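You operate a simulated robot arm through the tools that you are given. There is no shell and no other tool.

You are at the controls of a simulated two-armed robot. One attempt, no reset.

Task
Set up the patcher from the job card and run it empty.
Fine: switch it on, set heat and dwell as on the card, push the empty slide in; one run; the three blocks by the patcher stay.

It is judged by the outcome, as a careful person would: the job done as asked, and still so three seconds after it is handed in. It fails if anything else is knocked over, pushed out of place, dropped, spilled or broken.

Robot
Two 7-joint arms with two-finger parallel grippers on one trunk that stands fixed in place. Base frame: the origin is at the foot of the trunk, x ahead of it, y to its left, z up. Units: mm, rad, N and s.
The left shoulder is at [70, 188, 1115], the right one opposite. With the tool pointing down near the work surface each hand reaches from about 320 to 800 mm from the base axis, measured 20 degrees to its own side. Payload 3.91 kg a hand.
The tool frame of a hand sits at the grasp point between the pads (the TCP): z along the fingers, y along the line on which they close. The tips reach 30 mm beyond it. The gripper opens to 110 mm. The fingers are 20 mm wide and 10 mm thick; the gripper's body (48 by 112 mm) begins 55 mm behind the TCP.
Orientation is told as [roll, pitch, yaw] about the base's x, y, z axes, in that order, counted from this pose: with the fingers straight down and closing along the base's y, the tool's x points along the base's -x, its y along +y and its z along -z.

Tools
- The arms move only by the tool drive_tool. It takes "left_series", "right_series" or both (then of equal length, played together; a hand with none holds still); each is a list of rows, each a list of 3 entries, a list of its own where there are three numbers: the shift along the tool's x, y, z in m, then the turn, a rotation vector about the tool's x, y, z in rad, then the opening, from 0 (shut) to 1 (fully open). In form: [[[x, y, z], [ax, ay, az], fingers], ...]. A call has 1 to 20 rows; each row is the pose to reach, as a shift and turn from the pose commanded when the call began, along the tool's axes at that moment. Rows are played at 5 a second. More than 50 mm and 0.15 rad between two rows, or a gripper value outside its range, and nothing of the call is played. Where a pose cannot be reached the arm comes as near as it can. A force on the tool above 40 N (or 10 N above the force at the start of the call, whichever is more), or a blocked arm, ends the call early, and 0.2 s more pass. The fingers move at their own pace (about 72 mm/s each) and stop on an object; they squeeze with about 40 N. The grip force told is the motor's: it shows also when the fingers shut on nothing. Time passes only in rows, and 0.2 s behind the last, so rows that repeat a pose let the fingers close. It gives the time, the measured TCP pose, the force on the tool (base axes), the opening and the grip force at its end, in the units of the frame above (readings bear some noise), with the torque about the TCP (base axes, N m) and any sound that the robot's microphone picked up.
- Cameras (640 x 400 px; columns grow to the right, rows downward): "scene" is now at [124.1, 51.1, 1349.7]; the picture's right is [0.56, -0.83, 0.00], its down [-0.42, -0.28, -0.86] and it looks along [0.72, 0.48, -0.50] (base axes); focal length 351 px, centre (320, 200). "left" rides on the left gripper at [72, -17, -103] in its tool frame; the picture's right is [0.23, 0.97, 0.00], its down [-0.76, 0.18, -0.62] and it looks along [-0.61, 0.14, 0.78] (tool axes); focal length 222 px, centre (320, 200). "right" rides on the right gripper at [72, 17, -103] in its tool frame; the picture's right is [-0.23, 0.97, 0.00], its down [-0.76, -0.18, -0.62] and it looks along [-0.61, -0.14, 0.78] (tool axes); focal length 222 px, centre (320, 200).
- capture(camera): a new picture of that camera. No time passes.
- slide_trunk(by): slides the trunk up (or, below 0, down) by that many mm; the arms and the scene camera ride with it, the base frame stays. It gives what a move gives, with no picture.
- aim_head(pan, tilt): turns the head with the scene camera to pan (to the left, within 1.501 rad either way) and tilt (down, from -0.506 to 1.204), counted from straight ahead of the robot. It gives what a move gives.
- probe_pixels(camera, pixels): for up to 12 pixels [column, row] of the newest picture of that camera ("zoom" is the newest enlarged one), the place [x, y, z] in the base frame of the surface seen there, good to about 2 mm. No time passes.
- zoom(camera, box): a new picture of the part [left, top, right, bottom] of that camera's present view, enlarged. No time passes.
- finish_job(): hands the job in; it is judged then, once.

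Leave the grippers open and the arms clear of the work at the hand-in unless told otherwise.

The tools are called after "Call:" by a JSON object that holds its "op" and its "data". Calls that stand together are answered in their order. drive_tool: Moves the arms, as the interface text tells. Its arguments: {"type":"object","properties":{"left_series":{"type":"array","items":{"type":"array"}},"right_series":{"type":"array","items":{"type":"array"}}},"required":[]} The other tools are called the same way: slide_trunk (by) moves the trunk up or down; aim_head (pan, tilt) turns the head that bears the scene camera; capture (camera) takes a picture; probe_pixels (camera, pixels) gives the place of the surface under pixels of a picture; zoom (camera, box) takes an enlarged picture of a part of a camera's view; finish_job () hands the job in.

At the start:

```text
t: 0.0
left_position: [367.0, 516.2, 1016.4]
left_ee_rot: [0.0, 0.001, -0.001]
left_wrist_force: [0.4, 0.3, 0.0]
left_torque: [0.0, 0.01, 0.0]
left_grip_width: 110.2
left_grip_force: 0.1
right_position: [456.3, 29.6, 1093.4]
right_ee_rot: [0.0, -0.001, 0.0]
right_wrist_force: [-0.2, -0.2, 0.9]
right_torque: [0.02, 0.02, 0.02]
right_grip_width: 110.4
right_grip_force: 0.1
trunk travel left (down, up): [-625.0, 315.0]
head pan, tilt (commanded): [0.593, 0.527]
```

scene: 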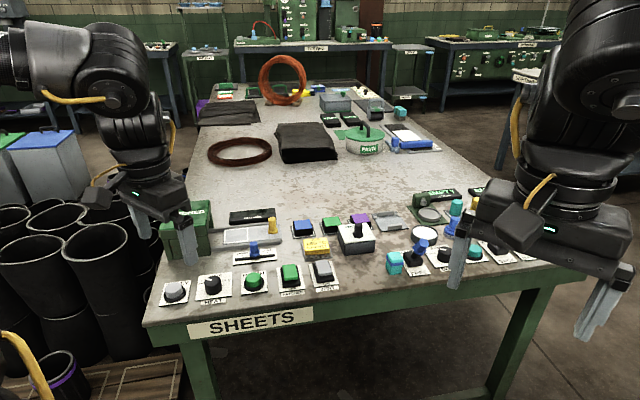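
right: 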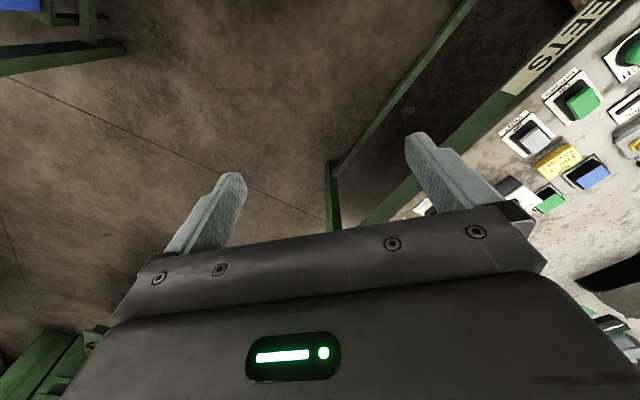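
left: 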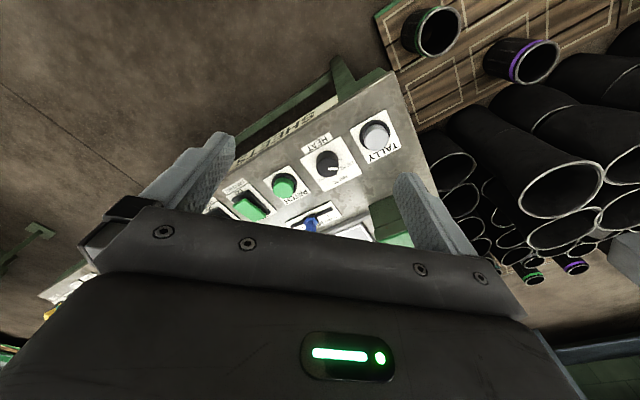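

I see a bench labelled "SHEETS" with a row of controls (TALLY, HEAT, PATCHER, ...) at lower left of the scene picture. I'll zoom in on the controls and the surroundings to find the job card and the patcher.

Call:
{"op": "zoom", "data": {"camera": "scene", "box": [140, 190, 380, 340]}}

Call:
{"op": "zoom", "data": {"camera": "scene", "box": [360, 170, 560, 295]}}

Call:
{"op": "zoom", "data": {"camera": "scene", "box": [190, 50, 460, 219]}}

```text
2.67 times, centred on (260, 265) of scene
```

zoom: 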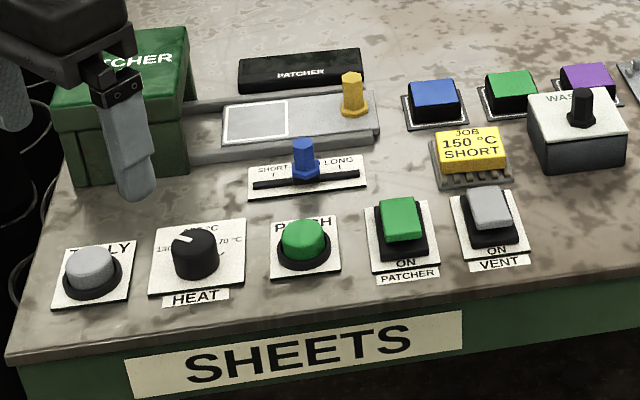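

```text
3.20 times, centred on (460, 232) of scene
```

zoom: 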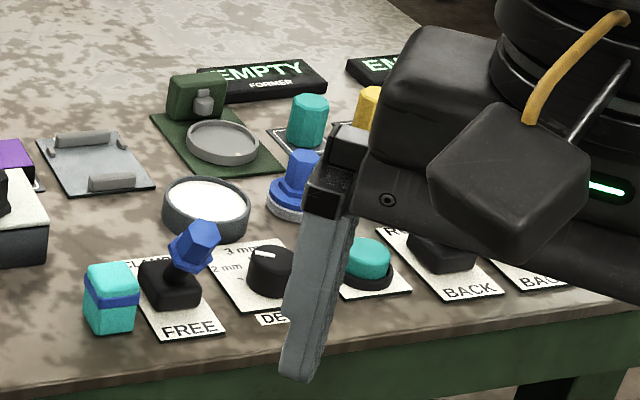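

```text
2.37 times, centred on (325, 134) of scene
```

zoom: 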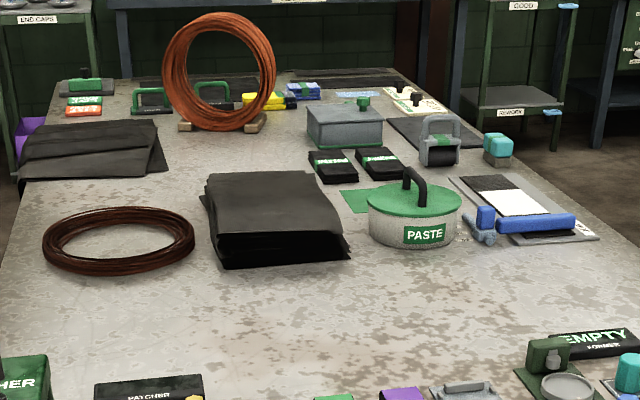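

The job card (yellow, zoom px ~(470,150)) reads "150 °C SHORT". Next I zoom tighter on each control to read labels and switch states.

Call:
{"op": "zoom", "data": {"camera": "scene", "box": [150, 260, 270, 335]}}

Call:
{"op": "zoom", "data": {"camera": "scene", "box": [220, 200, 340, 275]}}

Call:
{"op": "zoom", "data": {"camera": "scene", "box": [235, 235, 355, 310]}}

Call:
{"op": "zoom", "data": {"camera": "left", "box": [200, 80, 440, 250]}}

```text
5.33 times, centred on (210, 298) of scene
```

zoom: 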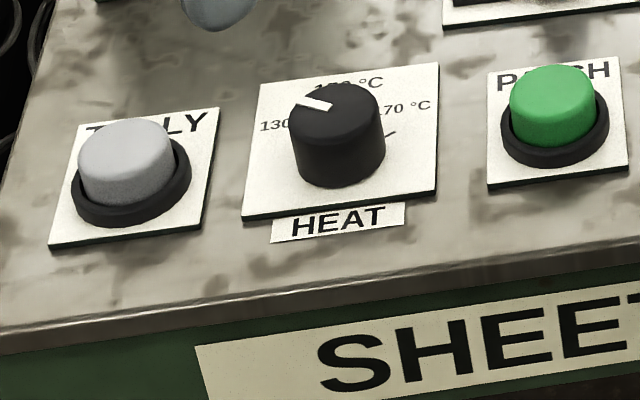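

```text
5.33 times, centred on (280, 238) of scene
```

zoom: 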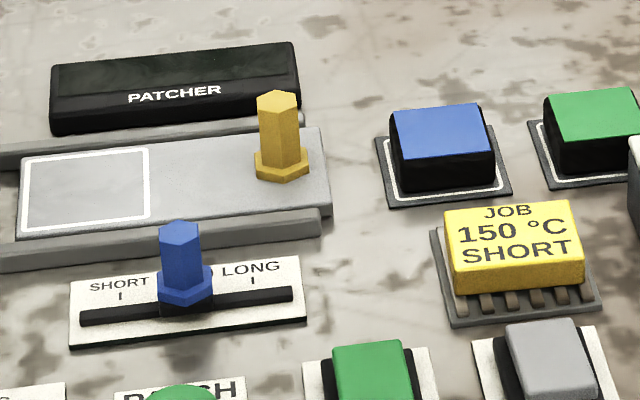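

```text
5.33 times, centred on (295, 272) of scene
```

zoom: 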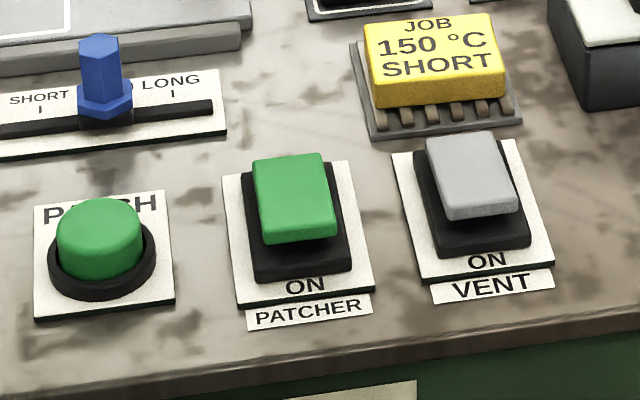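

```text
2.35 times, centred on (320, 165) of left
```

zoom: 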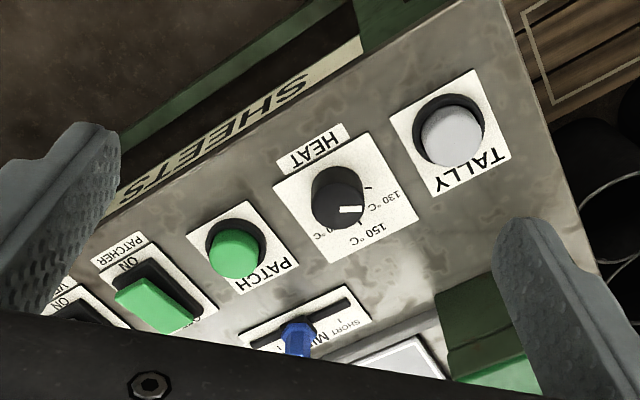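

Card: 150 °C, SHORT. Controls: HEAT dial pointing between 130 and 150; slider SHORT/MID/LONG at MID; PATCHER rocker with ON at the near side; PATCH button; slide with a yellow knob. Now I probe key points in the scene view.

Call:
{"op": "probe_pixels", "data": {"camera": "scene", "pixels": [[212, 281], [214, 296], [254, 282], [290, 273], [290, 288], [253, 246], [254, 258], [272, 222], [250, 218], [303, 227], [316, 242], [252, 300]]}}

Call:
{"op": "zoom", "data": {"camera": "scene", "box": [150, 180, 310, 280]}}

```text
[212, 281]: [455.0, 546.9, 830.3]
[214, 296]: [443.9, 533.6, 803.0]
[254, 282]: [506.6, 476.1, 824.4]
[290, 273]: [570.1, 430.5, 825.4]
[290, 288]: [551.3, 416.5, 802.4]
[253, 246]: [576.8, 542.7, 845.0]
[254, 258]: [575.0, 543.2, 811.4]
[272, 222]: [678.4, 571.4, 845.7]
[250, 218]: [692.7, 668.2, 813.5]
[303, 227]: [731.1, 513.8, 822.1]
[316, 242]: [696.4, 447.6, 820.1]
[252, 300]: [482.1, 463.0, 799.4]
```

```text
4.00 times, centred on (230, 230) of scene
```

zoom: 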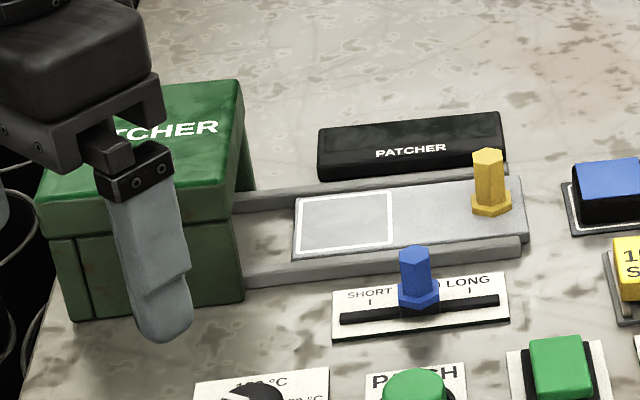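

Work surface is at z≈800. I turn the head to centre the patcher (target about (580,520,810)) for a better picture.

Call:
{"op": "aim_head", "data": {"pan": 0.8, "tilt": 0.72}}

Call:
{"op": "capture", "data": {"camera": "scene"}}

```text
t: 0.7
left_position: [366.6, 516.4, 1016.7]
left_ee_rot: [0.0, 0.0, 0.0]
left_wrist_force: [0.5, 0.6, 0.9]
left_torque: [-0.05, 0.0, -0.02]
left_grip_width: 109.8
left_grip_force: 0.1
right_position: [455.7, 30.4, 1094.4]
right_ee_rot: [-0.001, 0.001, 0.002]
right_wrist_force: [-1.3, 0.2, 0.1]
right_torque: [-0.02, 0.04, -0.01]
right_grip_width: 110.0
right_grip_force: 0.0
trunk travel left (down, up): [-625.0, 315.0]
head pan, tilt (commanded): [0.799, 0.721]
```

```text
taken
```

scene: 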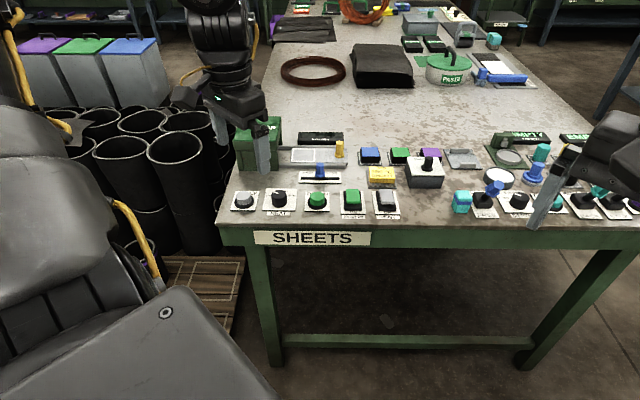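

The bench edge now runs level in the picture, so the bench is turned about 0.8 rad. I zoom on the controls to read corner pixels.

Call:
{"op": "zoom", "data": {"camera": "scene", "box": [220, 110, 420, 235]}}

```text
3.20 times, centred on (320, 172) of scene
```

zoom: 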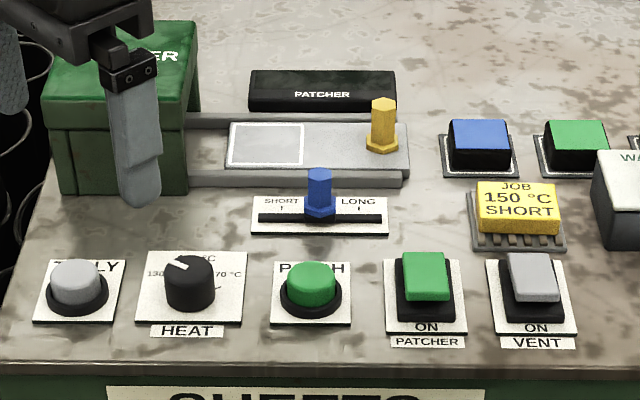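

Now I probe plate corners, rail ends, knob and slider points in this zoomed picture.

Call:
{"op": "probe_pixels", "data": {"camera": "zoom", "pixels": [[137, 321], [240, 321], [273, 321], [348, 321], [388, 329], [465, 329], [253, 230], [386, 230], [190, 183], [402, 184], [384, 104], [318, 178]]}}

Call:
{"op": "probe_pixels", "data": {"camera": "zoom", "pixels": [[310, 275], [190, 270], [425, 262], [425, 290], [284, 219], [360, 219], [267, 145], [400, 155], [230, 165], [320, 95], [460, 375], [265, 207]]}}

```text
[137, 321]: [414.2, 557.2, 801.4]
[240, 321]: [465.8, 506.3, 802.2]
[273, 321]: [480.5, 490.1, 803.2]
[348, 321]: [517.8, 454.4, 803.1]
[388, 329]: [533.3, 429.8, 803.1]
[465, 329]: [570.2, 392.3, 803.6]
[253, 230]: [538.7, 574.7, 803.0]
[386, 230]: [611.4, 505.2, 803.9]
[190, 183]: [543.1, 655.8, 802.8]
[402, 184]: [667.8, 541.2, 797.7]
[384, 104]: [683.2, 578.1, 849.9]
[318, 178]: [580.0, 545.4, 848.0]
```

```text
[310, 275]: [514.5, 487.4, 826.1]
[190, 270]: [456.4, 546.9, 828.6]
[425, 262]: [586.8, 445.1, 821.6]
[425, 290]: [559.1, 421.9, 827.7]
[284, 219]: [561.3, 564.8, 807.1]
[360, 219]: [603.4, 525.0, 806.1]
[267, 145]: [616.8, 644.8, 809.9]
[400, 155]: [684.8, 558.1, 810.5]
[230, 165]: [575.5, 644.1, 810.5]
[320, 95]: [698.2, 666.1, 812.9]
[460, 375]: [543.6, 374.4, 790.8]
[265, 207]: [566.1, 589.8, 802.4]
```

The row runs along u≈(0.72,−0.69), bench depth f≈(0.69,0.72). I'll turn the left hand to yaw ≈0.8 so it lines up with the bench (tool z turn of −0.8), staying at its place and height, then look with its camera.

Call:
{"op": "drive_tool", "data": {"left_series": [[[0, 0, 0], [0, 0, -0.14], 1], [[0, 0, 0], [0, 0, -0.28], 1], [[0, 0, 0], [0, 0, -0.42], 1], [[0, 0, 0], [0, 0, -0.56], 1], [[0, 0, 0], [0, 0, -0.7], 1], [[0, 0, 0], [0, 0, -0.8], 1]]}}

Call:
{"op": "capture", "data": {"camera": "left"}}

```text
t: 2.1
left_position: [366.1, 517.7, 1013.7]
left_ee_rot: [-0.001, 0.002, 0.803]
left_wrist_force: [-0.1, 0.6, 0.6]
left_torque: [0.0, 0.02, -0.01]
left_grip_width: 110.1
left_grip_force: 0.1
right_position: [457.1, 32.4, 1093.7]
right_ee_rot: [-0.001, 0.002, 0.001]
right_wrist_force: [-0.4, 0.0, -0.3]
right_torque: [-0.02, 0.02, 0.03]
right_grip_width: 109.9
right_grip_force: 0.0
trunk travel left (down, up): [-625.0, 315.0]
head pan, tilt (commanded): [0.799, 0.721]
```

```text
taken
```

left: 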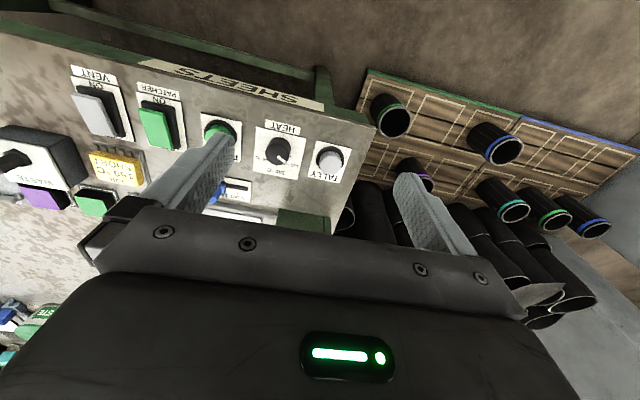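

The hand camera is upside-down relative to the bench (near edge at the top). I zoom on the dial (px ~(280,150)) and the patcher area.

Call:
{"op": "zoom", "data": {"camera": "left", "box": [240, 110, 360, 185]}}

Call:
{"op": "zoom", "data": {"camera": "scene", "box": [225, 120, 345, 195]}}

```text
5.33 times, centred on (300, 148) of left
```

zoom: 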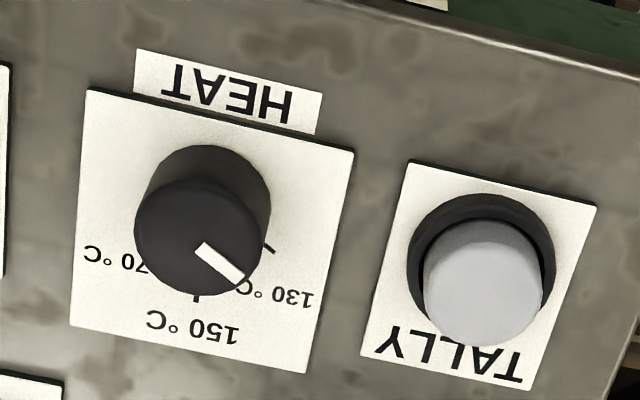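

```text
5.33 times, centred on (285, 158) of scene
```

zoom: 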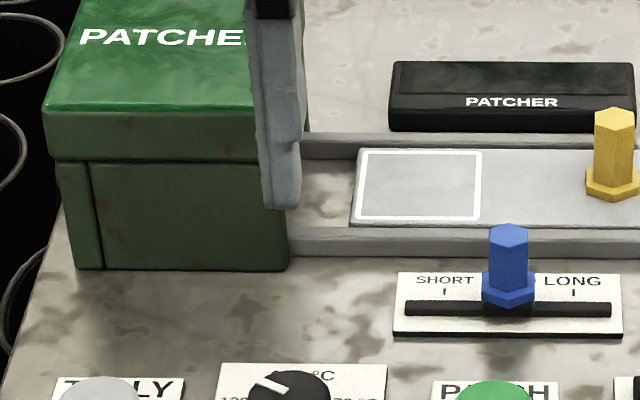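

The pointer sits at the 130 tick; 150 is at 12 o'clock. I probe the ticks, plate corners and dial top in this left-camera view (re-zooming so the zoom buffer is the left one).

Call:
{"op": "zoom", "data": {"camera": "left", "box": [240, 110, 360, 185]}}

Call:
{"op": "probe_pixels", "data": {"camera": "zoom", "pixels": [[88, 90], [352, 152], [304, 372], [71, 325], [268, 247], [196, 297], [200, 240], [201, 247], [241, 281], [135, 236], [262, 236], [485, 270]]}}

```text
5.33 times, centred on (300, 148) of left
```

zoom: 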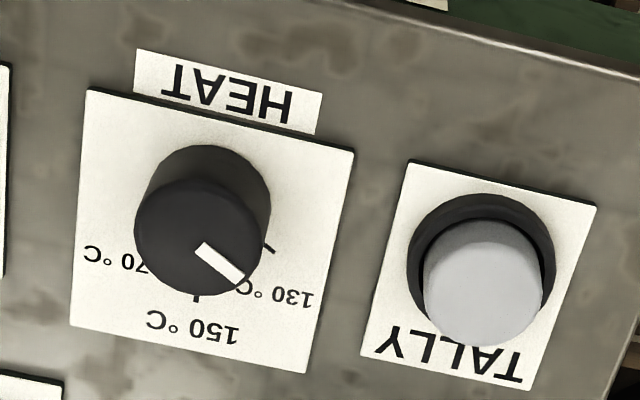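

```text
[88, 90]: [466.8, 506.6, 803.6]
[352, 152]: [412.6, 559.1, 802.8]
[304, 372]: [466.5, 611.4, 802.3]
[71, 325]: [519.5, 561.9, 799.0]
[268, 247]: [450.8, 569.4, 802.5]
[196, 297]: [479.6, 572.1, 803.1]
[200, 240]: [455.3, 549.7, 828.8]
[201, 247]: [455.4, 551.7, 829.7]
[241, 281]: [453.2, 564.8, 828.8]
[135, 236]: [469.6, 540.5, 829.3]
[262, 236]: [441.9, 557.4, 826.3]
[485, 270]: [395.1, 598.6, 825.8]
```

130→150 is a 60° clockwise turn; bench yaw ≈0.803 and the hand is aligned with it. First the PATCHER rocker: its raised ON end is near (559,422,828). I close the left fingers and move above it at a safe height (TCP ≈ (558,421,905)).

Call:
{"op": "drive_tool", "data": {"left_series": [[[-0.01, -0.034, 0], [0, 0, 0], 0], [[-0.021, -0.068, 0], [0, 0, 0], 0], [[-0.032, -0.102, 0], [0, 0, 0], 0], [[-0.043, -0.137, 0], [0, 0, 0], 0], [[-0.053, -0.171, 0], [0, 0, 0], 0], [[-0.0637, -0.2055, 0], [0, 0, 0], 0], [[-0.0637, -0.2055, 0.04], [0, 0, 0], 0], [[-0.0637, -0.2055, 0.08], [0, 0, 0], 0], [[-0.0637, -0.2055, 0.11], [0, 0, 0], 0], [[-0.0637, -0.2055, 0.11], [0, 0, 0], 0]]}}

Call:
{"op": "capture", "data": {"camera": "left"}}

Call:
{"op": "capture", "data": {"camera": "scene"}}

```text
t: 4.3
left_position: [563.6, 427.8, 909.1]
left_ee_rot: [0.0, 0.005, 0.795]
left_wrist_force: [0.8, 0.3, -0.7]
left_torque: [0.0, 0.01, 0.0]
left_grip_width: 0.0
left_grip_force: 37.3
left hand out of reach, approached as far as the arm can: row 1, 2, 3, 4, 9, 10
right_position: [455.5, 31.1, 1092.9]
right_ee_rot: [-0.003, -0.001, 0.0]
right_wrist_force: [-0.5, -0.1, 0.3]
right_torque: [0.0, 0.02, -0.01]
right_grip_width: 110.0
right_grip_force: 0.0
trunk travel left (down, up): [-625.0, 315.0]
head pan, tilt (commanded): [0.799, 0.721]
```

```text
taken
```

left: 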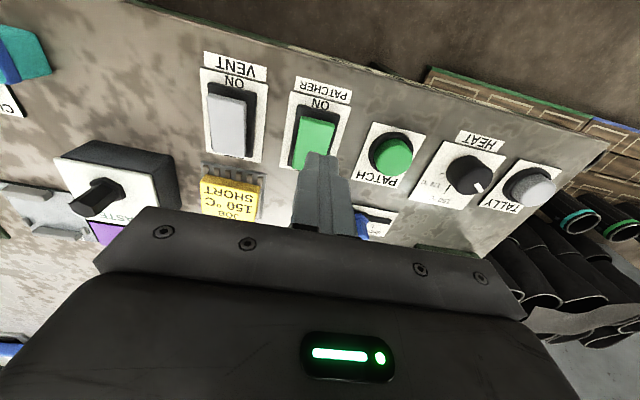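

```text
taken
```

scene: 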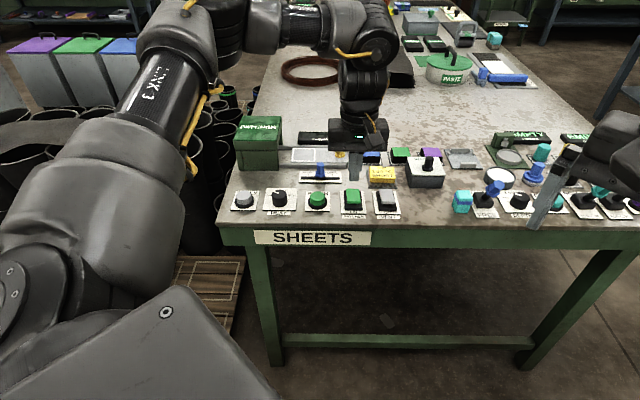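

The hand stopped at about (563.6,427.8,909), flagged short of reach by a few mm. I repeat the pose without moving to see whether it settles and what is flagged.

Call:
{"op": "drive_tool", "data": {"left_series": [[[0, 0, 0], [0, 0, 0], 0], [[0, 0, 0], [0, 0, 0], 0]]}}

```text
t: 4.9
left_position: [563.9, 427.5, 909.5]
left_ee_rot: [0.0, 0.003, 0.798]
left_wrist_force: [-0.1, -0.1, 1.1]
left_torque: [0.04, -0.02, -0.03]
left_grip_width: 0.0
left_grip_force: 38.1
right_position: [455.9, 30.0, 1094.3]
right_ee_rot: [-0.001, -0.001, 0.0]
right_wrist_force: [0.8, 0.2, -0.1]
right_torque: [0.03, -0.01, 0.01]
right_grip_width: 109.9
right_grip_force: 0.2
trunk travel left (down, up): [-625.0, 315.0]
head pan, tilt (commanded): [0.799, 0.721]
```

The hand now takes this as its commanded pose (f≈699, wanted ≈692). I try a small correction toward the near side (+8 mm tool x) and 25 mm down (tip still well above the rocker), to test what the arm can do here.

Call:
{"op": "drive_tool", "data": {"left_series": [[[0.008, 0, 0], [0, 0, 0], 0], [[0.008, 0, 0.012], [0, 0, 0], 0], [[0.008, 0, 0.025], [0, 0, 0], 0], [[0.008, 0, 0.025], [0, 0, 0], 0]]}}

```text
t: 5.9
left_position: [565.5, 435.7, 892.3]
left_ee_rot: [-0.002, 0.005, 0.797]
left_wrist_force: [-0.7, 0.1, -0.4]
left_torque: [-0.01, 0.03, -0.03]
left_grip_width: 0.1
left_grip_force: 37.9
left hand out of reach, approached as far as the arm can: row 1, 2, 3, 4
right_position: [454.8, 30.3, 1093.8]
right_ee_rot: [0.001, 0.0, 0.0]
right_wrist_force: [0.6, -0.7, -0.1]
right_torque: [-0.01, 0.03, 0.01]
right_grip_width: 109.9
right_grip_force: 0.1
trunk travel left (down, up): [-625.0, 315.0]
head pan, tilt (commanded): [0.799, 0.721]
```

The arm drifts away from the robot when going lower at this yaw – looks like a wrist limit. For pressing, yaw doesn't matter, so I turn the hand back to yaw ≈0.35 and head for the near side again at the same height.

Call:
{"op": "drive_tool", "data": {"left_series": [[[0, 0, -0.01], [0, 0, 0.12], 0], [[0, 0, -0.01], [0, 0, 0.24], 0], [[0, 0, -0.01], [0, 0, 0.36], 0], [[0, 0, -0.01], [0, 0, 0.45], 0], [[0.008, 0.0, -0.005], [0, 0, 0.45], 0], [[0.015, 0.0, 0], [0, 0, 0.45], 0], [[0.015, 0.0, 0], [0, 0, 0.45], 0]]}}

```text
t: 7.5
left_position: [554.6, 424.3, 893.0]
left_ee_rot: [0.0, -0.001, 0.349]
left_wrist_force: [-0.4, 0.3, -0.2]
left_torque: [0.03, -0.02, -0.01]
left_grip_width: 0.0
left_grip_force: 37.3
right_position: [456.2, 29.2, 1094.0]
right_ee_rot: [-0.001, 0.0, 0.002]
right_wrist_force: [-0.3, 1.0, 0.5]
right_torque: [0.03, 0.02, -0.02]
right_grip_width: 109.9
right_grip_force: 0.0
trunk travel left (down, up): [-625.0, 315.0]
head pan, tilt (commanded): [0.799, 0.721]
```

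Yaw was the limit; now it reaches. I shift ~7 mm along the row to centre on the rocker (target (560,420)) and lower to tip ≈10 mm above its raised end, then look.

Call:
{"op": "drive_tool", "data": {"left_series": [[[-0.004, -0.006, 0], [0, 0, 0], 0], [[-0.004, -0.006, 0.024], [0, 0, 0], 0], [[-0.004, -0.006, 0.024], [0, 0, 0], 0]]}}

Call:
{"op": "zoom", "data": {"camera": "scene", "box": [290, 150, 410, 225]}}

Call:
{"op": "capture", "data": {"camera": "left"}}

```text
t: 8.3
left_position: [561.0, 419.9, 868.5]
left_ee_rot: [-0.001, -0.002, 0.352]
left_wrist_force: [-0.1, -0.4, 0.1]
left_torque: [-0.03, 0.01, -0.03]
left_grip_width: 0.2
left_grip_force: 37.9
right_position: [457.7, 31.0, 1094.7]
right_ee_rot: [0.0, 0.0, 0.0]
right_wrist_force: [0.8, 0.4, 0.5]
right_torque: [0.02, -0.01, 0.0]
right_grip_width: 109.7
right_grip_force: 0.1
trunk travel left (down, up): [-625.0, 315.0]
head pan, tilt (commanded): [0.799, 0.721]
```

```text
5.33 times, centred on (350, 188) of scene
```

zoom: 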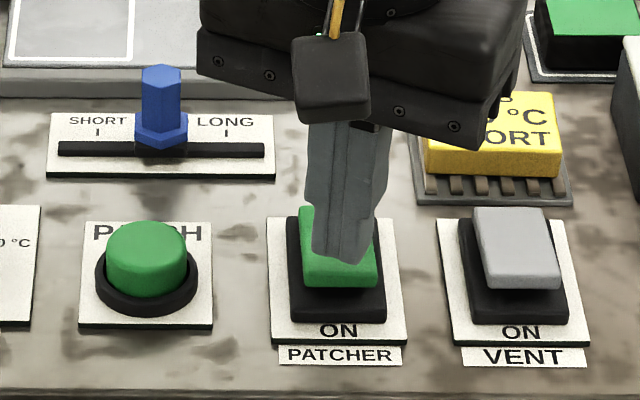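

```text
taken
```

left: 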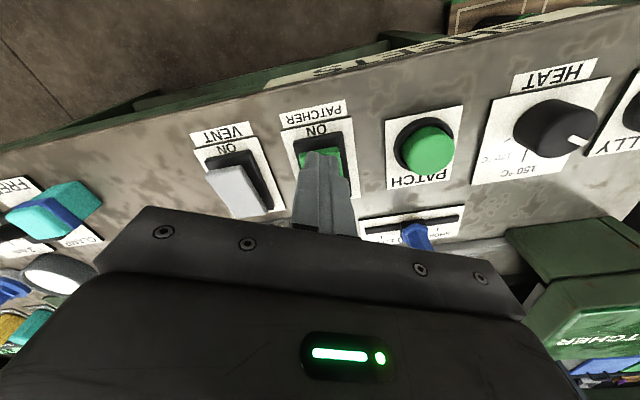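

The closed tips are right above the ON half of the PATCHER rocker. I press down in small steps, about 20 mm, then read the result.

Call:
{"op": "drive_tool", "data": {"left_series": [[[0, 0, 0.008], [0, 0, 0], 0], [[0, 0, 0.012], [0, 0, 0], 0], [[0, 0, 0.016], [0, 0, 0], 0], [[0, 0, 0.02], [0, 0, 0], 0]]}}

Call:
{"op": "zoom", "data": {"camera": "scene", "box": [250, 120, 410, 220]}}

```text
t: 9.3
left_position: [558.5, 420.2, 853.5]
left_ee_rot: [0.001, -0.007, 0.351]
left_wrist_force: [2.0, 5.0, 23.5]
left_torque: [0.42, -0.22, 0.02]
left_grip_width: 0.0
left_grip_force: 37.6
right_position: [454.0, 29.4, 1095.0]
right_ee_rot: [0.0, -0.001, 0.001]
right_wrist_force: [0.9, 0.0, -0.3]
right_torque: [-0.01, 0.04, -0.02]
right_grip_width: 109.9
right_grip_force: 0.0
trunk travel left (down, up): [-625.0, 315.0]
head pan, tilt (commanded): [0.799, 0.721]
```

```text
4.00 times, centred on (330, 170) of scene
```

zoom: 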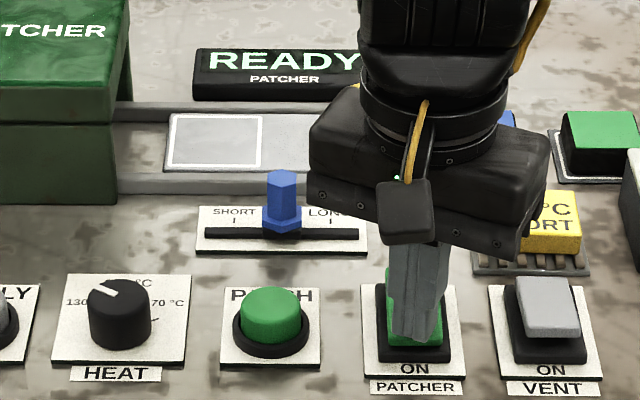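

The display lights up with "READY" – the patcher is on. I lift 55 mm, and meanwhile measure the slider's handle and ticks, and the rest, in the latest zoom.

Call:
{"op": "drive_tool", "data": {"left_series": [[[0, 0, -0.02], [0, 0, 0], 0], [[0, 0, -0.055], [0, 0, 0], 0], [[0, 0, -0.055], [0, 0, 0], 0]]}}

Call:
{"op": "zoom", "data": {"camera": "scene", "box": [250, 120, 410, 220]}}

Call:
{"op": "probe_pixels", "data": {"camera": "zoom", "pixels": [[282, 178], [282, 172], [266, 180], [297, 180], [282, 205], [282, 226], [234, 219], [338, 219], [207, 233], [356, 233], [262, 222], [302, 222]]}}

```text
t: 10.1
left_position: [559.0, 421.2, 903.6]
left_ee_rot: [-0.001, 0.002, 0.349]
left_wrist_force: [-0.4, -0.1, 0.0]
left_torque: [-0.03, 0.02, 0.01]
left_grip_width: 0.1
left_grip_force: 37.7
right_position: [456.6, 30.3, 1094.1]
right_ee_rot: [-0.001, 0.002, 0.001]
right_wrist_force: [0.0, -0.3, -0.2]
right_torque: [-0.02, 0.0, -0.01]
right_grip_width: 109.9
right_grip_force: 0.1
trunk travel left (down, up): [-625.0, 315.0]
head pan, tilt (commanded): [0.799, 0.721]
```

```text
4.00 times, centred on (330, 170) of scene
```

zoom: 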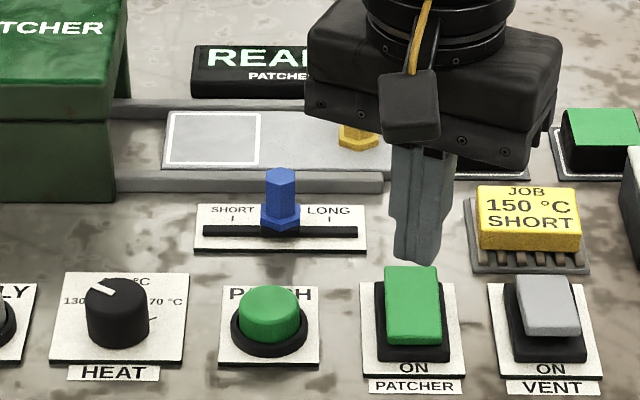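

```text
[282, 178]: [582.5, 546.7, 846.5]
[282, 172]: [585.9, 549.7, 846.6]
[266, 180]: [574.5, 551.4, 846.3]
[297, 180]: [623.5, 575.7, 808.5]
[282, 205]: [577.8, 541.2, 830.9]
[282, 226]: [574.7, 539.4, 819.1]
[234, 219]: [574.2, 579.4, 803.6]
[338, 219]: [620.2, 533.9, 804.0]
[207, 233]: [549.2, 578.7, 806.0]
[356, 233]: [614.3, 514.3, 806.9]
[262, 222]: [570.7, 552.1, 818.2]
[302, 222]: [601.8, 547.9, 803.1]
```

The PATCHER rocker now lies with its ON side down. Slider handle centre is ≈(583,547), MID; SHORT is ≈30 mm along −u. I move the left hand over the handle at height ~903 with fingers opening to 0.45.

Call:
{"op": "drive_tool", "data": {"left_series": [[[-0.016, 0.028, 0], [0, 0, 0], 0], [[-0.033, 0.056, 0], [0, 0, 0], 0.2], [[-0.049, 0.084, 0], [0, 0, 0], 0.45], [[-0.065, 0.1105, 0], [0, 0, 0], 0.45], [[-0.065, 0.1105, 0], [0, 0, 0], 0.45]]}}

Call:
{"op": "capture", "data": {"camera": "left"}}

Call:
{"op": "zoom", "data": {"camera": "scene", "box": [230, 100, 390, 200]}}

```text
t: 11.3
left_position: [582.1, 545.0, 904.8]
left_ee_rot: [0.0, 0.001, 0.35]
left_wrist_force: [-0.5, 0.4, 0.3]
left_torque: [-0.01, -0.01, 0.01]
left_grip_width: 49.4
left_grip_force: 0.0
right_position: [456.7, 30.6, 1095.3]
right_ee_rot: [-0.001, -0.001, -0.001]
right_wrist_force: [-1.0, -0.5, -0.1]
right_torque: [0.02, 0.0, 0.0]
right_grip_width: 110.0
right_grip_force: 0.1
trunk travel left (down, up): [-625.0, 315.0]
head pan, tilt (commanded): [0.799, 0.721]
```

```text
taken
```

left: 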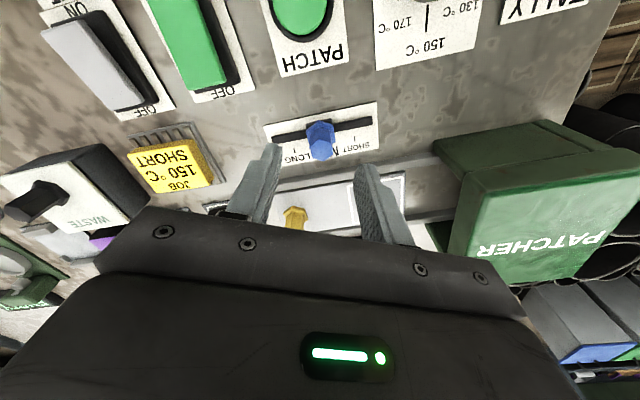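

```text
4.00 times, centred on (310, 150) of scene
```

zoom: 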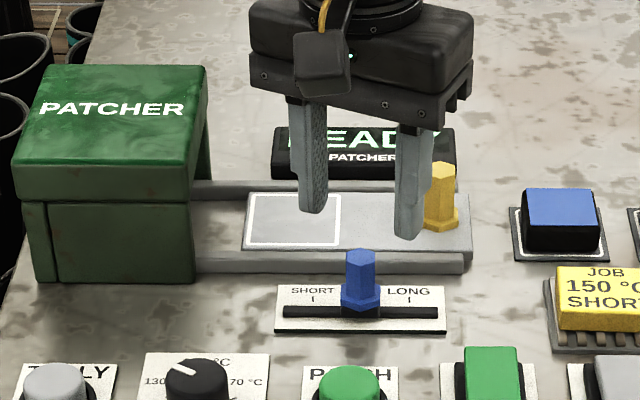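

The handle appears between the finger lines, slightly ahead. I probe the handle top in the left view (px ~(322,152)) to check the alignment.

Call:
{"op": "zoom", "data": {"camera": "left", "box": [260, 90, 390, 172]}}

```text
4.88 times, centred on (325, 131) of left
```

zoom: 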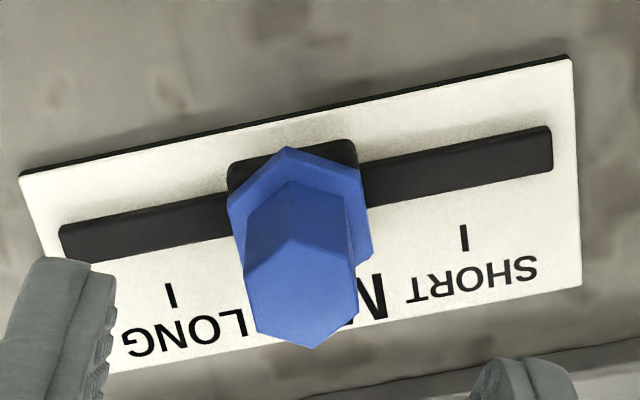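

Call:
{"op": "probe_pixels", "data": {"camera": "zoom", "pixels": [[302, 293], [290, 185], [248, 275], [352, 290], [315, 345], [464, 238], [170, 295], [70, 240], [545, 150], [240, 175], [348, 158], [300, 250]]}}

```text
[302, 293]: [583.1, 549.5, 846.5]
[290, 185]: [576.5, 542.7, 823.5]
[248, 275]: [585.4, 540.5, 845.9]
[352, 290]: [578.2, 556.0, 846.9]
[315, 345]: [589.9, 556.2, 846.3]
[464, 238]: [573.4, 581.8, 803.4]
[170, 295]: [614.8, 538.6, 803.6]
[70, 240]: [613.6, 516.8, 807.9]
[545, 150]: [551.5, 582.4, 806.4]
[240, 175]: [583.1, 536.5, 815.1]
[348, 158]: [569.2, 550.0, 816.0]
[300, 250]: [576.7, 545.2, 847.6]
```

Handle centre ≈(583,549), SHORT tick 30 mm along −u. I shift ~3.5 mm to centre, descend to TCP z≈852 (tips ≈822, above the collar), and close on the handle.

Call:
{"op": "drive_tool", "data": {"left_series": [[[-0.002, 0.003, 0], [0, 0, 0], 0.45], [[-0.002, 0.003, 0.025], [0, 0, 0], 0.45], [[-0.002, 0.003, 0.052], [0, 0, 0], 0.45], [[-0.002, 0.003, 0.052], [0, 0, 0], 0.45], [[-0.002, 0.003, 0.052], [0, 0, 0], 0.1], [[-0.002, 0.003, 0.052], [0, 0, 0], 0.05], [[-0.002, 0.003, 0.052], [0, 0, 0], 0.05], [[-0.002, 0.003, 0.052], [0, 0, 0], 0.05]]}}

Call:
{"op": "zoom", "data": {"camera": "scene", "box": [230, 100, 390, 200]}}

```text
t: 13.1
left_position: [583.5, 550.0, 853.7]
left_ee_rot: [0.0, 0.0, 0.351]
left_wrist_force: [-2.1, -3.1, 0.3]
left_torque: [-0.07, -0.01, 0.37]
left_grip_width: 18.3
left_grip_force: 44.9
right_position: [455.8, 28.9, 1094.1]
right_ee_rot: [0.0, -0.001, -0.001]
right_wrist_force: [-0.6, -0.3, 0.5]
right_torque: [-0.01, -0.01, 0.01]
right_grip_width: 110.2
right_grip_force: 0.1
trunk travel left (down, up): [-625.0, 315.0]
head pan, tilt (commanded): [0.799, 0.721]
```

```text
4.00 times, centred on (310, 150) of scene
```

zoom: 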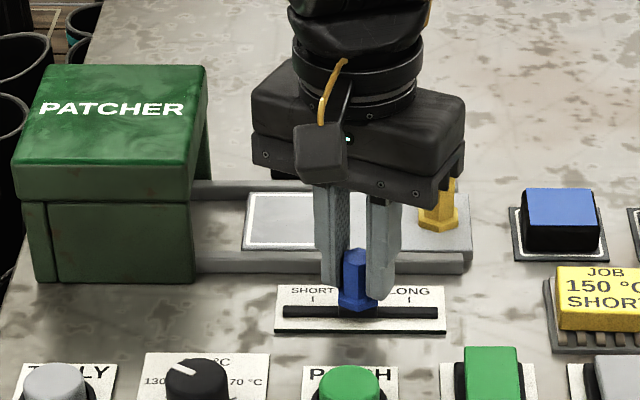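

The handle is held (18 mm). I draw it 30 mm along −u (toward SHORT) in small steps, watching the force.

Call:
{"op": "drive_tool", "data": {"left_series": [[[0.0022, 0.0045, 0], [0, 0, 0], 0.05], [[0.0044, 0.009, 0], [0, 0, 0], 0.05], [[0.0066, 0.0135, 0], [0, 0, 0], 0.05], [[0.0088, 0.018, 0], [0, 0, 0], 0.05], [[0.011, 0.0225, 0], [0, 0, 0], 0.05], [[0.0131, 0.027, 0], [0, 0, 0], 0.05], [[0.0131, 0.027, 0], [0, 0, 0], 0.05]]}}

Call:
{"op": "zoom", "data": {"camera": "scene", "box": [250, 130, 370, 205]}}

```text
t: 14.7
left_position: [562.1, 570.8, 852.5]
left_ee_rot: [0.002, -0.004, 0.346]
left_wrist_force: [4.9, -0.8, 9.9]
left_torque: [-0.11, -0.27, 0.35]
left_grip_width: 18.1
left_grip_force: 44.9
right_position: [455.3, 28.4, 1094.9]
right_ee_rot: [0.001, -0.001, 0.0]
right_wrist_force: [-0.2, -0.3, 0.0]
right_torque: [0.01, -0.02, 0.01]
right_grip_width: 110.3
right_grip_force: 0.0
trunk travel left (down, up): [-625.0, 315.0]
head pan, tilt (commanded): [0.799, 0.721]
```

```text
5.33 times, centred on (310, 168) of scene
```

zoom: 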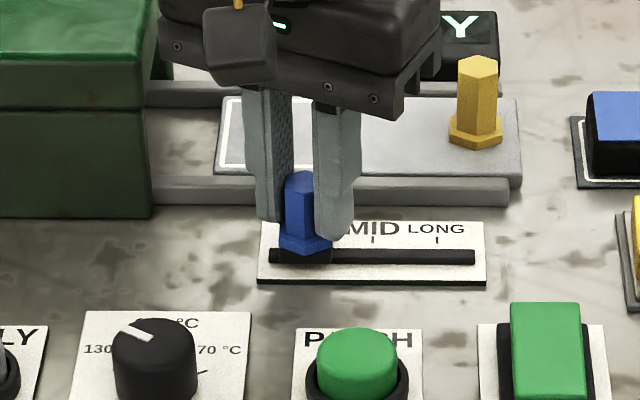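

The handle now stands at about px 304; by tick spacing (MID 372, LONG 437) SHORT is ≈307. I open the fingers and lift straight up, then check.

Call:
{"op": "drive_tool", "data": {"left_series": [[[0, 0, 0], [0, 0, 0], 0.4], [[0, 0, 0], [0, 0, 0], 0.4], [[0, 0, 0], [0, 0, 0], 0.4], [[0, 0, -0.03], [0, 0, 0], 0.4], [[0, 0, -0.06], [0, 0, 0], 0.4], [[0, 0, -0.06], [0, 0, 0], 0.4]]}}

Call:
{"op": "zoom", "data": {"camera": "scene", "box": [250, 130, 370, 205]}}

Call:
{"op": "capture", "data": {"camera": "left"}}

```text
t: 16.1
left_position: [562.7, 572.9, 910.8]
left_ee_rot: [0.0, 0.002, 0.351]
left_wrist_force: [-0.6, -0.3, 0.2]
left_torque: [0.01, 0.0, -0.02]
left_grip_width: 44.3
left_grip_force: 0.1
right_position: [455.4, 30.6, 1093.9]
right_ee_rot: [-0.002, -0.001, 0.001]
right_wrist_force: [0.0, -0.7, -0.5]
right_torque: [-0.03, 0.02, 0.02]
right_grip_width: 110.0
right_grip_force: 0.1
trunk travel left (down, up): [-625.0, 315.0]
head pan, tilt (commanded): [0.799, 0.721]
```

```text
5.33 times, centred on (310, 168) of scene
```

zoom: 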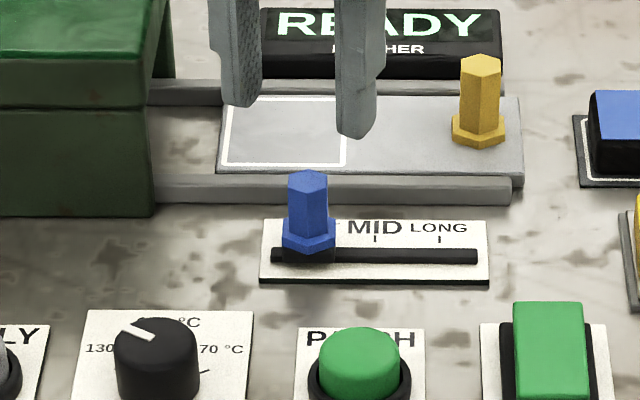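

```text
taken
```

left: 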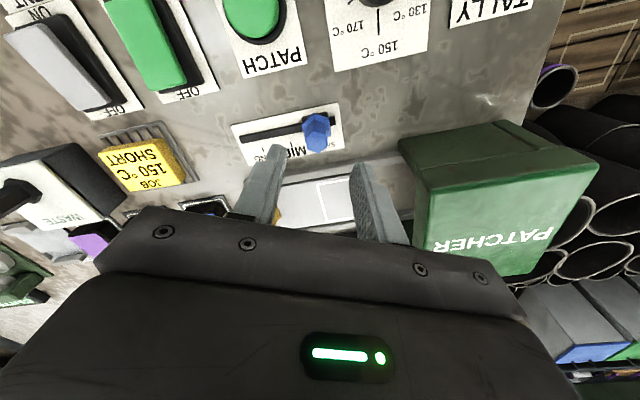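

The handle sits at SHORT (px ~309, tick expected ~310). I probe it to confirm, and the dial's top to plan its grip.

Call:
{"op": "probe_pixels", "data": {"camera": "zoom", "pixels": [[307, 178], [289, 240], [333, 240], [375, 240], [439, 240], [270, 262], [479, 262], [155, 332], [118, 337], [198, 337], [122, 324], [152, 340]]}}

Call:
{"op": "zoom", "data": {"camera": "left", "box": [225, 100, 355, 181]}}

```text
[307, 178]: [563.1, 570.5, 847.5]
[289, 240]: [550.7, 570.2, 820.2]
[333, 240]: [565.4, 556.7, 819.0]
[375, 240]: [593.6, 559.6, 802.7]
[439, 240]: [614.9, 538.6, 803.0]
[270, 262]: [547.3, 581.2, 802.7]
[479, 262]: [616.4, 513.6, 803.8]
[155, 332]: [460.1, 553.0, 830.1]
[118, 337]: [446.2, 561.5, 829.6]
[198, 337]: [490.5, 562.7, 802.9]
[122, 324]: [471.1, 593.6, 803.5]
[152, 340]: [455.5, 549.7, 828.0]
```

```text
4.92 times, centred on (290, 140) of left
```

zoom: 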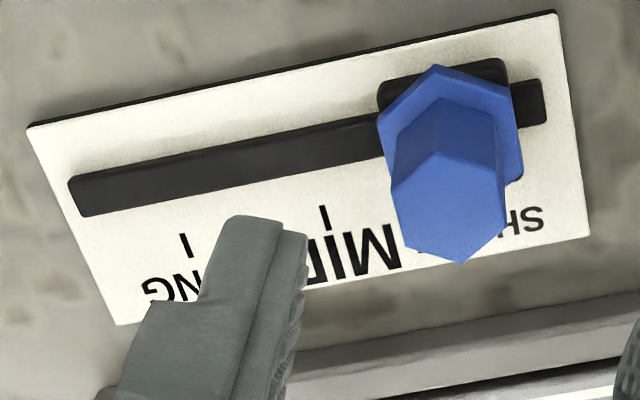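

Slider confirmed at SHORT. Now the HEAT dial, centre ≈(456,550), top z≈829, Ø≈32. I move the hand over it at TCP z≈900 with fingers at ~0.5, then look.

Call:
{"op": "drive_tool", "data": {"left_series": [[[0.027, 0.004, 0], [0, 0, 0], 0.5], [[0.054, 0.008, 0], [0, 0, 0], 0.5], [[0.081, 0.012, 0], [0, 0, 0], 0.5], [[0.107, 0.016, 0], [0, 0, 0], 0.5], [[0.107, 0.016, 0.01], [0, 0, 0], 0.5], [[0.107, 0.016, 0.01], [0, 0, 0], 0.5]]}}

Call:
{"op": "capture", "data": {"camera": "left"}}

Call:
{"op": "zoom", "data": {"camera": "scene", "box": [210, 100, 370, 225]}}

```text
t: 17.5
left_position: [456.0, 551.5, 903.8]
left_ee_rot: [-0.002, -0.001, 0.351]
left_wrist_force: [0.5, -0.7, 0.0]
left_torque: [0.02, -0.01, 0.01]
left_grip_width: 55.2
left_grip_force: 0.1
right_position: [456.0, 29.3, 1093.4]
right_ee_rot: [0.001, 0.0, 0.0]
right_wrist_force: [0.5, -0.4, -0.4]
right_torque: [-0.01, -0.03, 0.03]
right_grip_width: 109.9
right_grip_force: 0.0
trunk travel left (down, up): [-625.0, 315.0]
head pan, tilt (commanded): [0.799, 0.721]
```

```text
taken
```

left: 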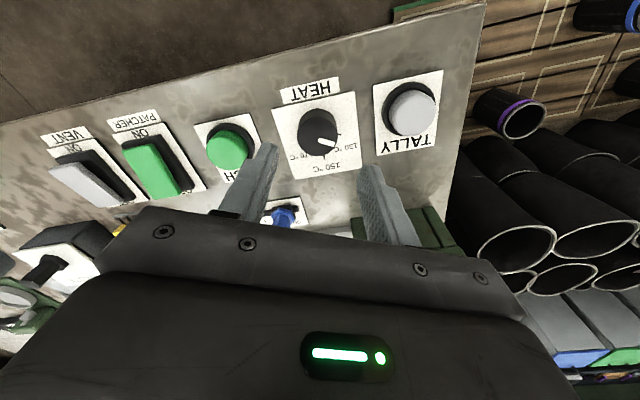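

```text
3.20 times, centred on (290, 162) of scene
```

zoom: 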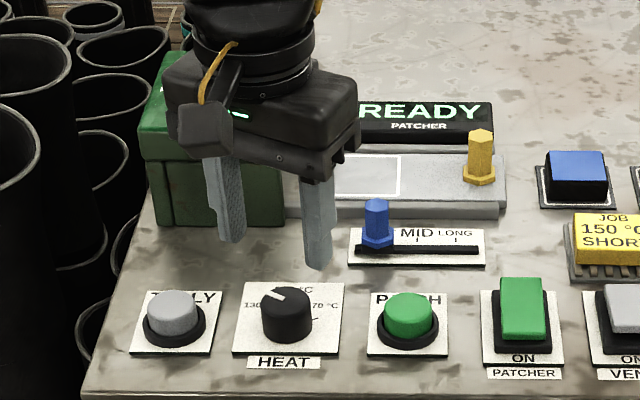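

I zoom in on the dial from the hand camera to measure its centre and pointer angle accurately.

Call:
{"op": "zoom", "data": {"camera": "left", "box": [265, 85, 375, 154]}}

```text
5.80 times, centred on (320, 120) of left
```

zoom: 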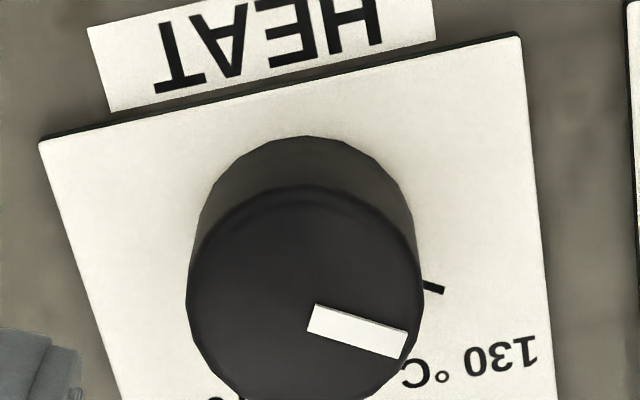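

Call:
{"op": "probe_pixels", "data": {"camera": "zoom", "pixels": [[193, 300], [415, 290], [305, 195], [310, 395], [308, 320], [402, 345], [306, 295], [425, 285], [440, 290], [365, 375], [235, 220]]}}

```text
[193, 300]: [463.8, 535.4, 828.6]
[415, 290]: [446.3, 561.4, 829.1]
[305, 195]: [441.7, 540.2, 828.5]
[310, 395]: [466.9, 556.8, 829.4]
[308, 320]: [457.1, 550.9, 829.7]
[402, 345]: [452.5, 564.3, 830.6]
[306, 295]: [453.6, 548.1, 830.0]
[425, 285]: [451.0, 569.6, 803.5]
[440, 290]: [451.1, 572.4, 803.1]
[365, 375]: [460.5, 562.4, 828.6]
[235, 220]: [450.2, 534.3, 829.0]
```

Dial centre ≈(454.8,548.5), Ø≈31; the turn to 150 is about 56–60° clockwise. Before gripping I test, above the dial, that the wrist can turn by +1.1 rad about tool z and come back, including the small centring shift.

Call:
{"op": "drive_tool", "data": {"left_series": [[[0.002, -0.0024, 0.02], [0, 0, 0], 0.5], [[0.002, -0.0024, 0.025], [0, 0, 0.14], 0.5], [[0.002, -0.0024, 0.025], [0, 0, 0.28], 0.5], [[0.002, -0.0024, 0.025], [0, 0, 0.42], 0.5], [[0.002, -0.0024, 0.025], [0, 0, 0.56], 0.5], [[0.002, -0.0024, 0.025], [0, 0, 0.7], 0.5], [[0.002, -0.0024, 0.025], [0, 0, 0.84], 0.5], [[0.002, -0.0024, 0.025], [0, 0, 0.98], 0.5], [[0.002, -0.0024, 0.025], [0, 0, 1.1], 0.5], [[0.002, -0.0024, 0.025], [0, 0, 1.1], 0.5]]}}

```text
t: 19.7
left_position: [455.1, 546.2, 877.5]
left_ee_rot: [0.0, 0.001, -0.753]
left_wrist_force: [0.1, -0.5, 0.2]
left_torque: [-0.01, -0.01, 0.02]
left_grip_width: 55.0
left_grip_force: 0.1
right_position: [457.2, 30.4, 1093.3]
right_ee_rot: [0.001, 0.001, 0.0]
right_wrist_force: [-0.3, 0.1, -0.8]
right_torque: [-0.03, -0.02, 0.0]
right_grip_width: 109.9
right_grip_force: 0.1
trunk travel left (down, up): [-625.0, 315.0]
head pan, tilt (commanded): [0.799, 0.721]
```

The turn is reachable. I turn back to yaw 0.35 above the dial.

Call:
{"op": "drive_tool", "data": {"left_series": [[[0, 0, 0], [0, 0, -0.14], 0.5], [[0, 0, 0], [0, 0, -0.28], 0.5], [[0, 0, 0], [0, 0, -0.42], 0.5], [[0, 0, 0], [0, 0, -0.56], 0.5], [[0, 0, 0], [0, 0, -0.7], 0.5], [[0, 0, 0], [0, 0, -0.84], 0.5], [[0, 0, 0], [0, 0, -0.98], 0.5], [[0, 0, 0], [0, 0, -1.1], 0.5], [[0, 0, 0], [0, 0, -1.1], 0.5]]}}

Call:
{"op": "zoom", "data": {"camera": "left", "box": [240, 85, 400, 185]}}

```text
t: 21.7
left_position: [454.5, 547.6, 877.2]
left_ee_rot: [0.001, -0.001, 0.352]
left_wrist_force: [-0.3, -0.8, 0.7]
left_torque: [0.0, -0.01, 0.01]
left_grip_width: 55.0
left_grip_force: 0.1
right_position: [455.7, 30.2, 1093.5]
right_ee_rot: [0.001, 0.0, 0.001]
right_wrist_force: [-0.6, 0.9, -0.6]
right_torque: [0.02, 0.02, 0.0]
right_grip_width: 109.9
right_grip_force: 0.1
trunk travel left (down, up): [-625.0, 315.0]
head pan, tilt (commanded): [0.799, 0.721]
```

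```text
4.00 times, centred on (320, 135) of left
```

zoom: 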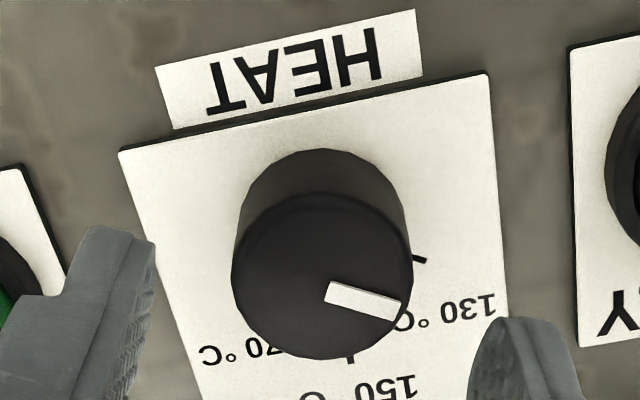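

The dial is centred between the fingers. I descend 39 mm (tips ≈808, just above the plate) and close on the dial.

Call:
{"op": "drive_tool", "data": {"left_series": [[[0, 0.001, 0.02], [0, 0, 0], 0.5], [[0, 0.001, 0.039], [0, 0, 0], 0.5], [[0, 0.001, 0.039], [0, 0, 0], 0.5], [[0, 0.001, 0.039], [0, 0, 0], 0.2], [[0, 0.001, 0.039], [0, 0, 0], 0.2], [[0, 0.001, 0.039], [0, 0, 0], 0.2]]}}

Call:
{"op": "zoom", "data": {"camera": "scene", "box": [220, 130, 340, 220]}}

```text
t: 23.1
left_position: [455.7, 547.7, 838.0]
left_ee_rot: [-0.001, 0.002, 0.35]
left_wrist_force: [0.5, 6.0, 3.7]
left_torque: [0.3, 0.01, 0.02]
left_grip_width: 34.2
left_grip_force: 45.2
right_position: [455.8, 30.7, 1093.2]
right_ee_rot: [0.0, 0.001, 0.001]
right_wrist_force: [0.2, -0.2, -0.2]
right_torque: [0.01, 0.0, 0.01]
right_grip_width: 110.2
right_grip_force: 0.0
trunk travel left (down, up): [-625.0, 315.0]
head pan, tilt (commanded): [0.799, 0.721]
```

```text
4.44 times, centred on (280, 175) of scene
```

zoom: 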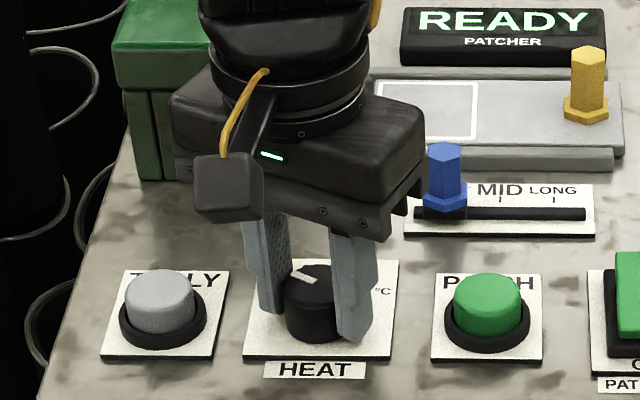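

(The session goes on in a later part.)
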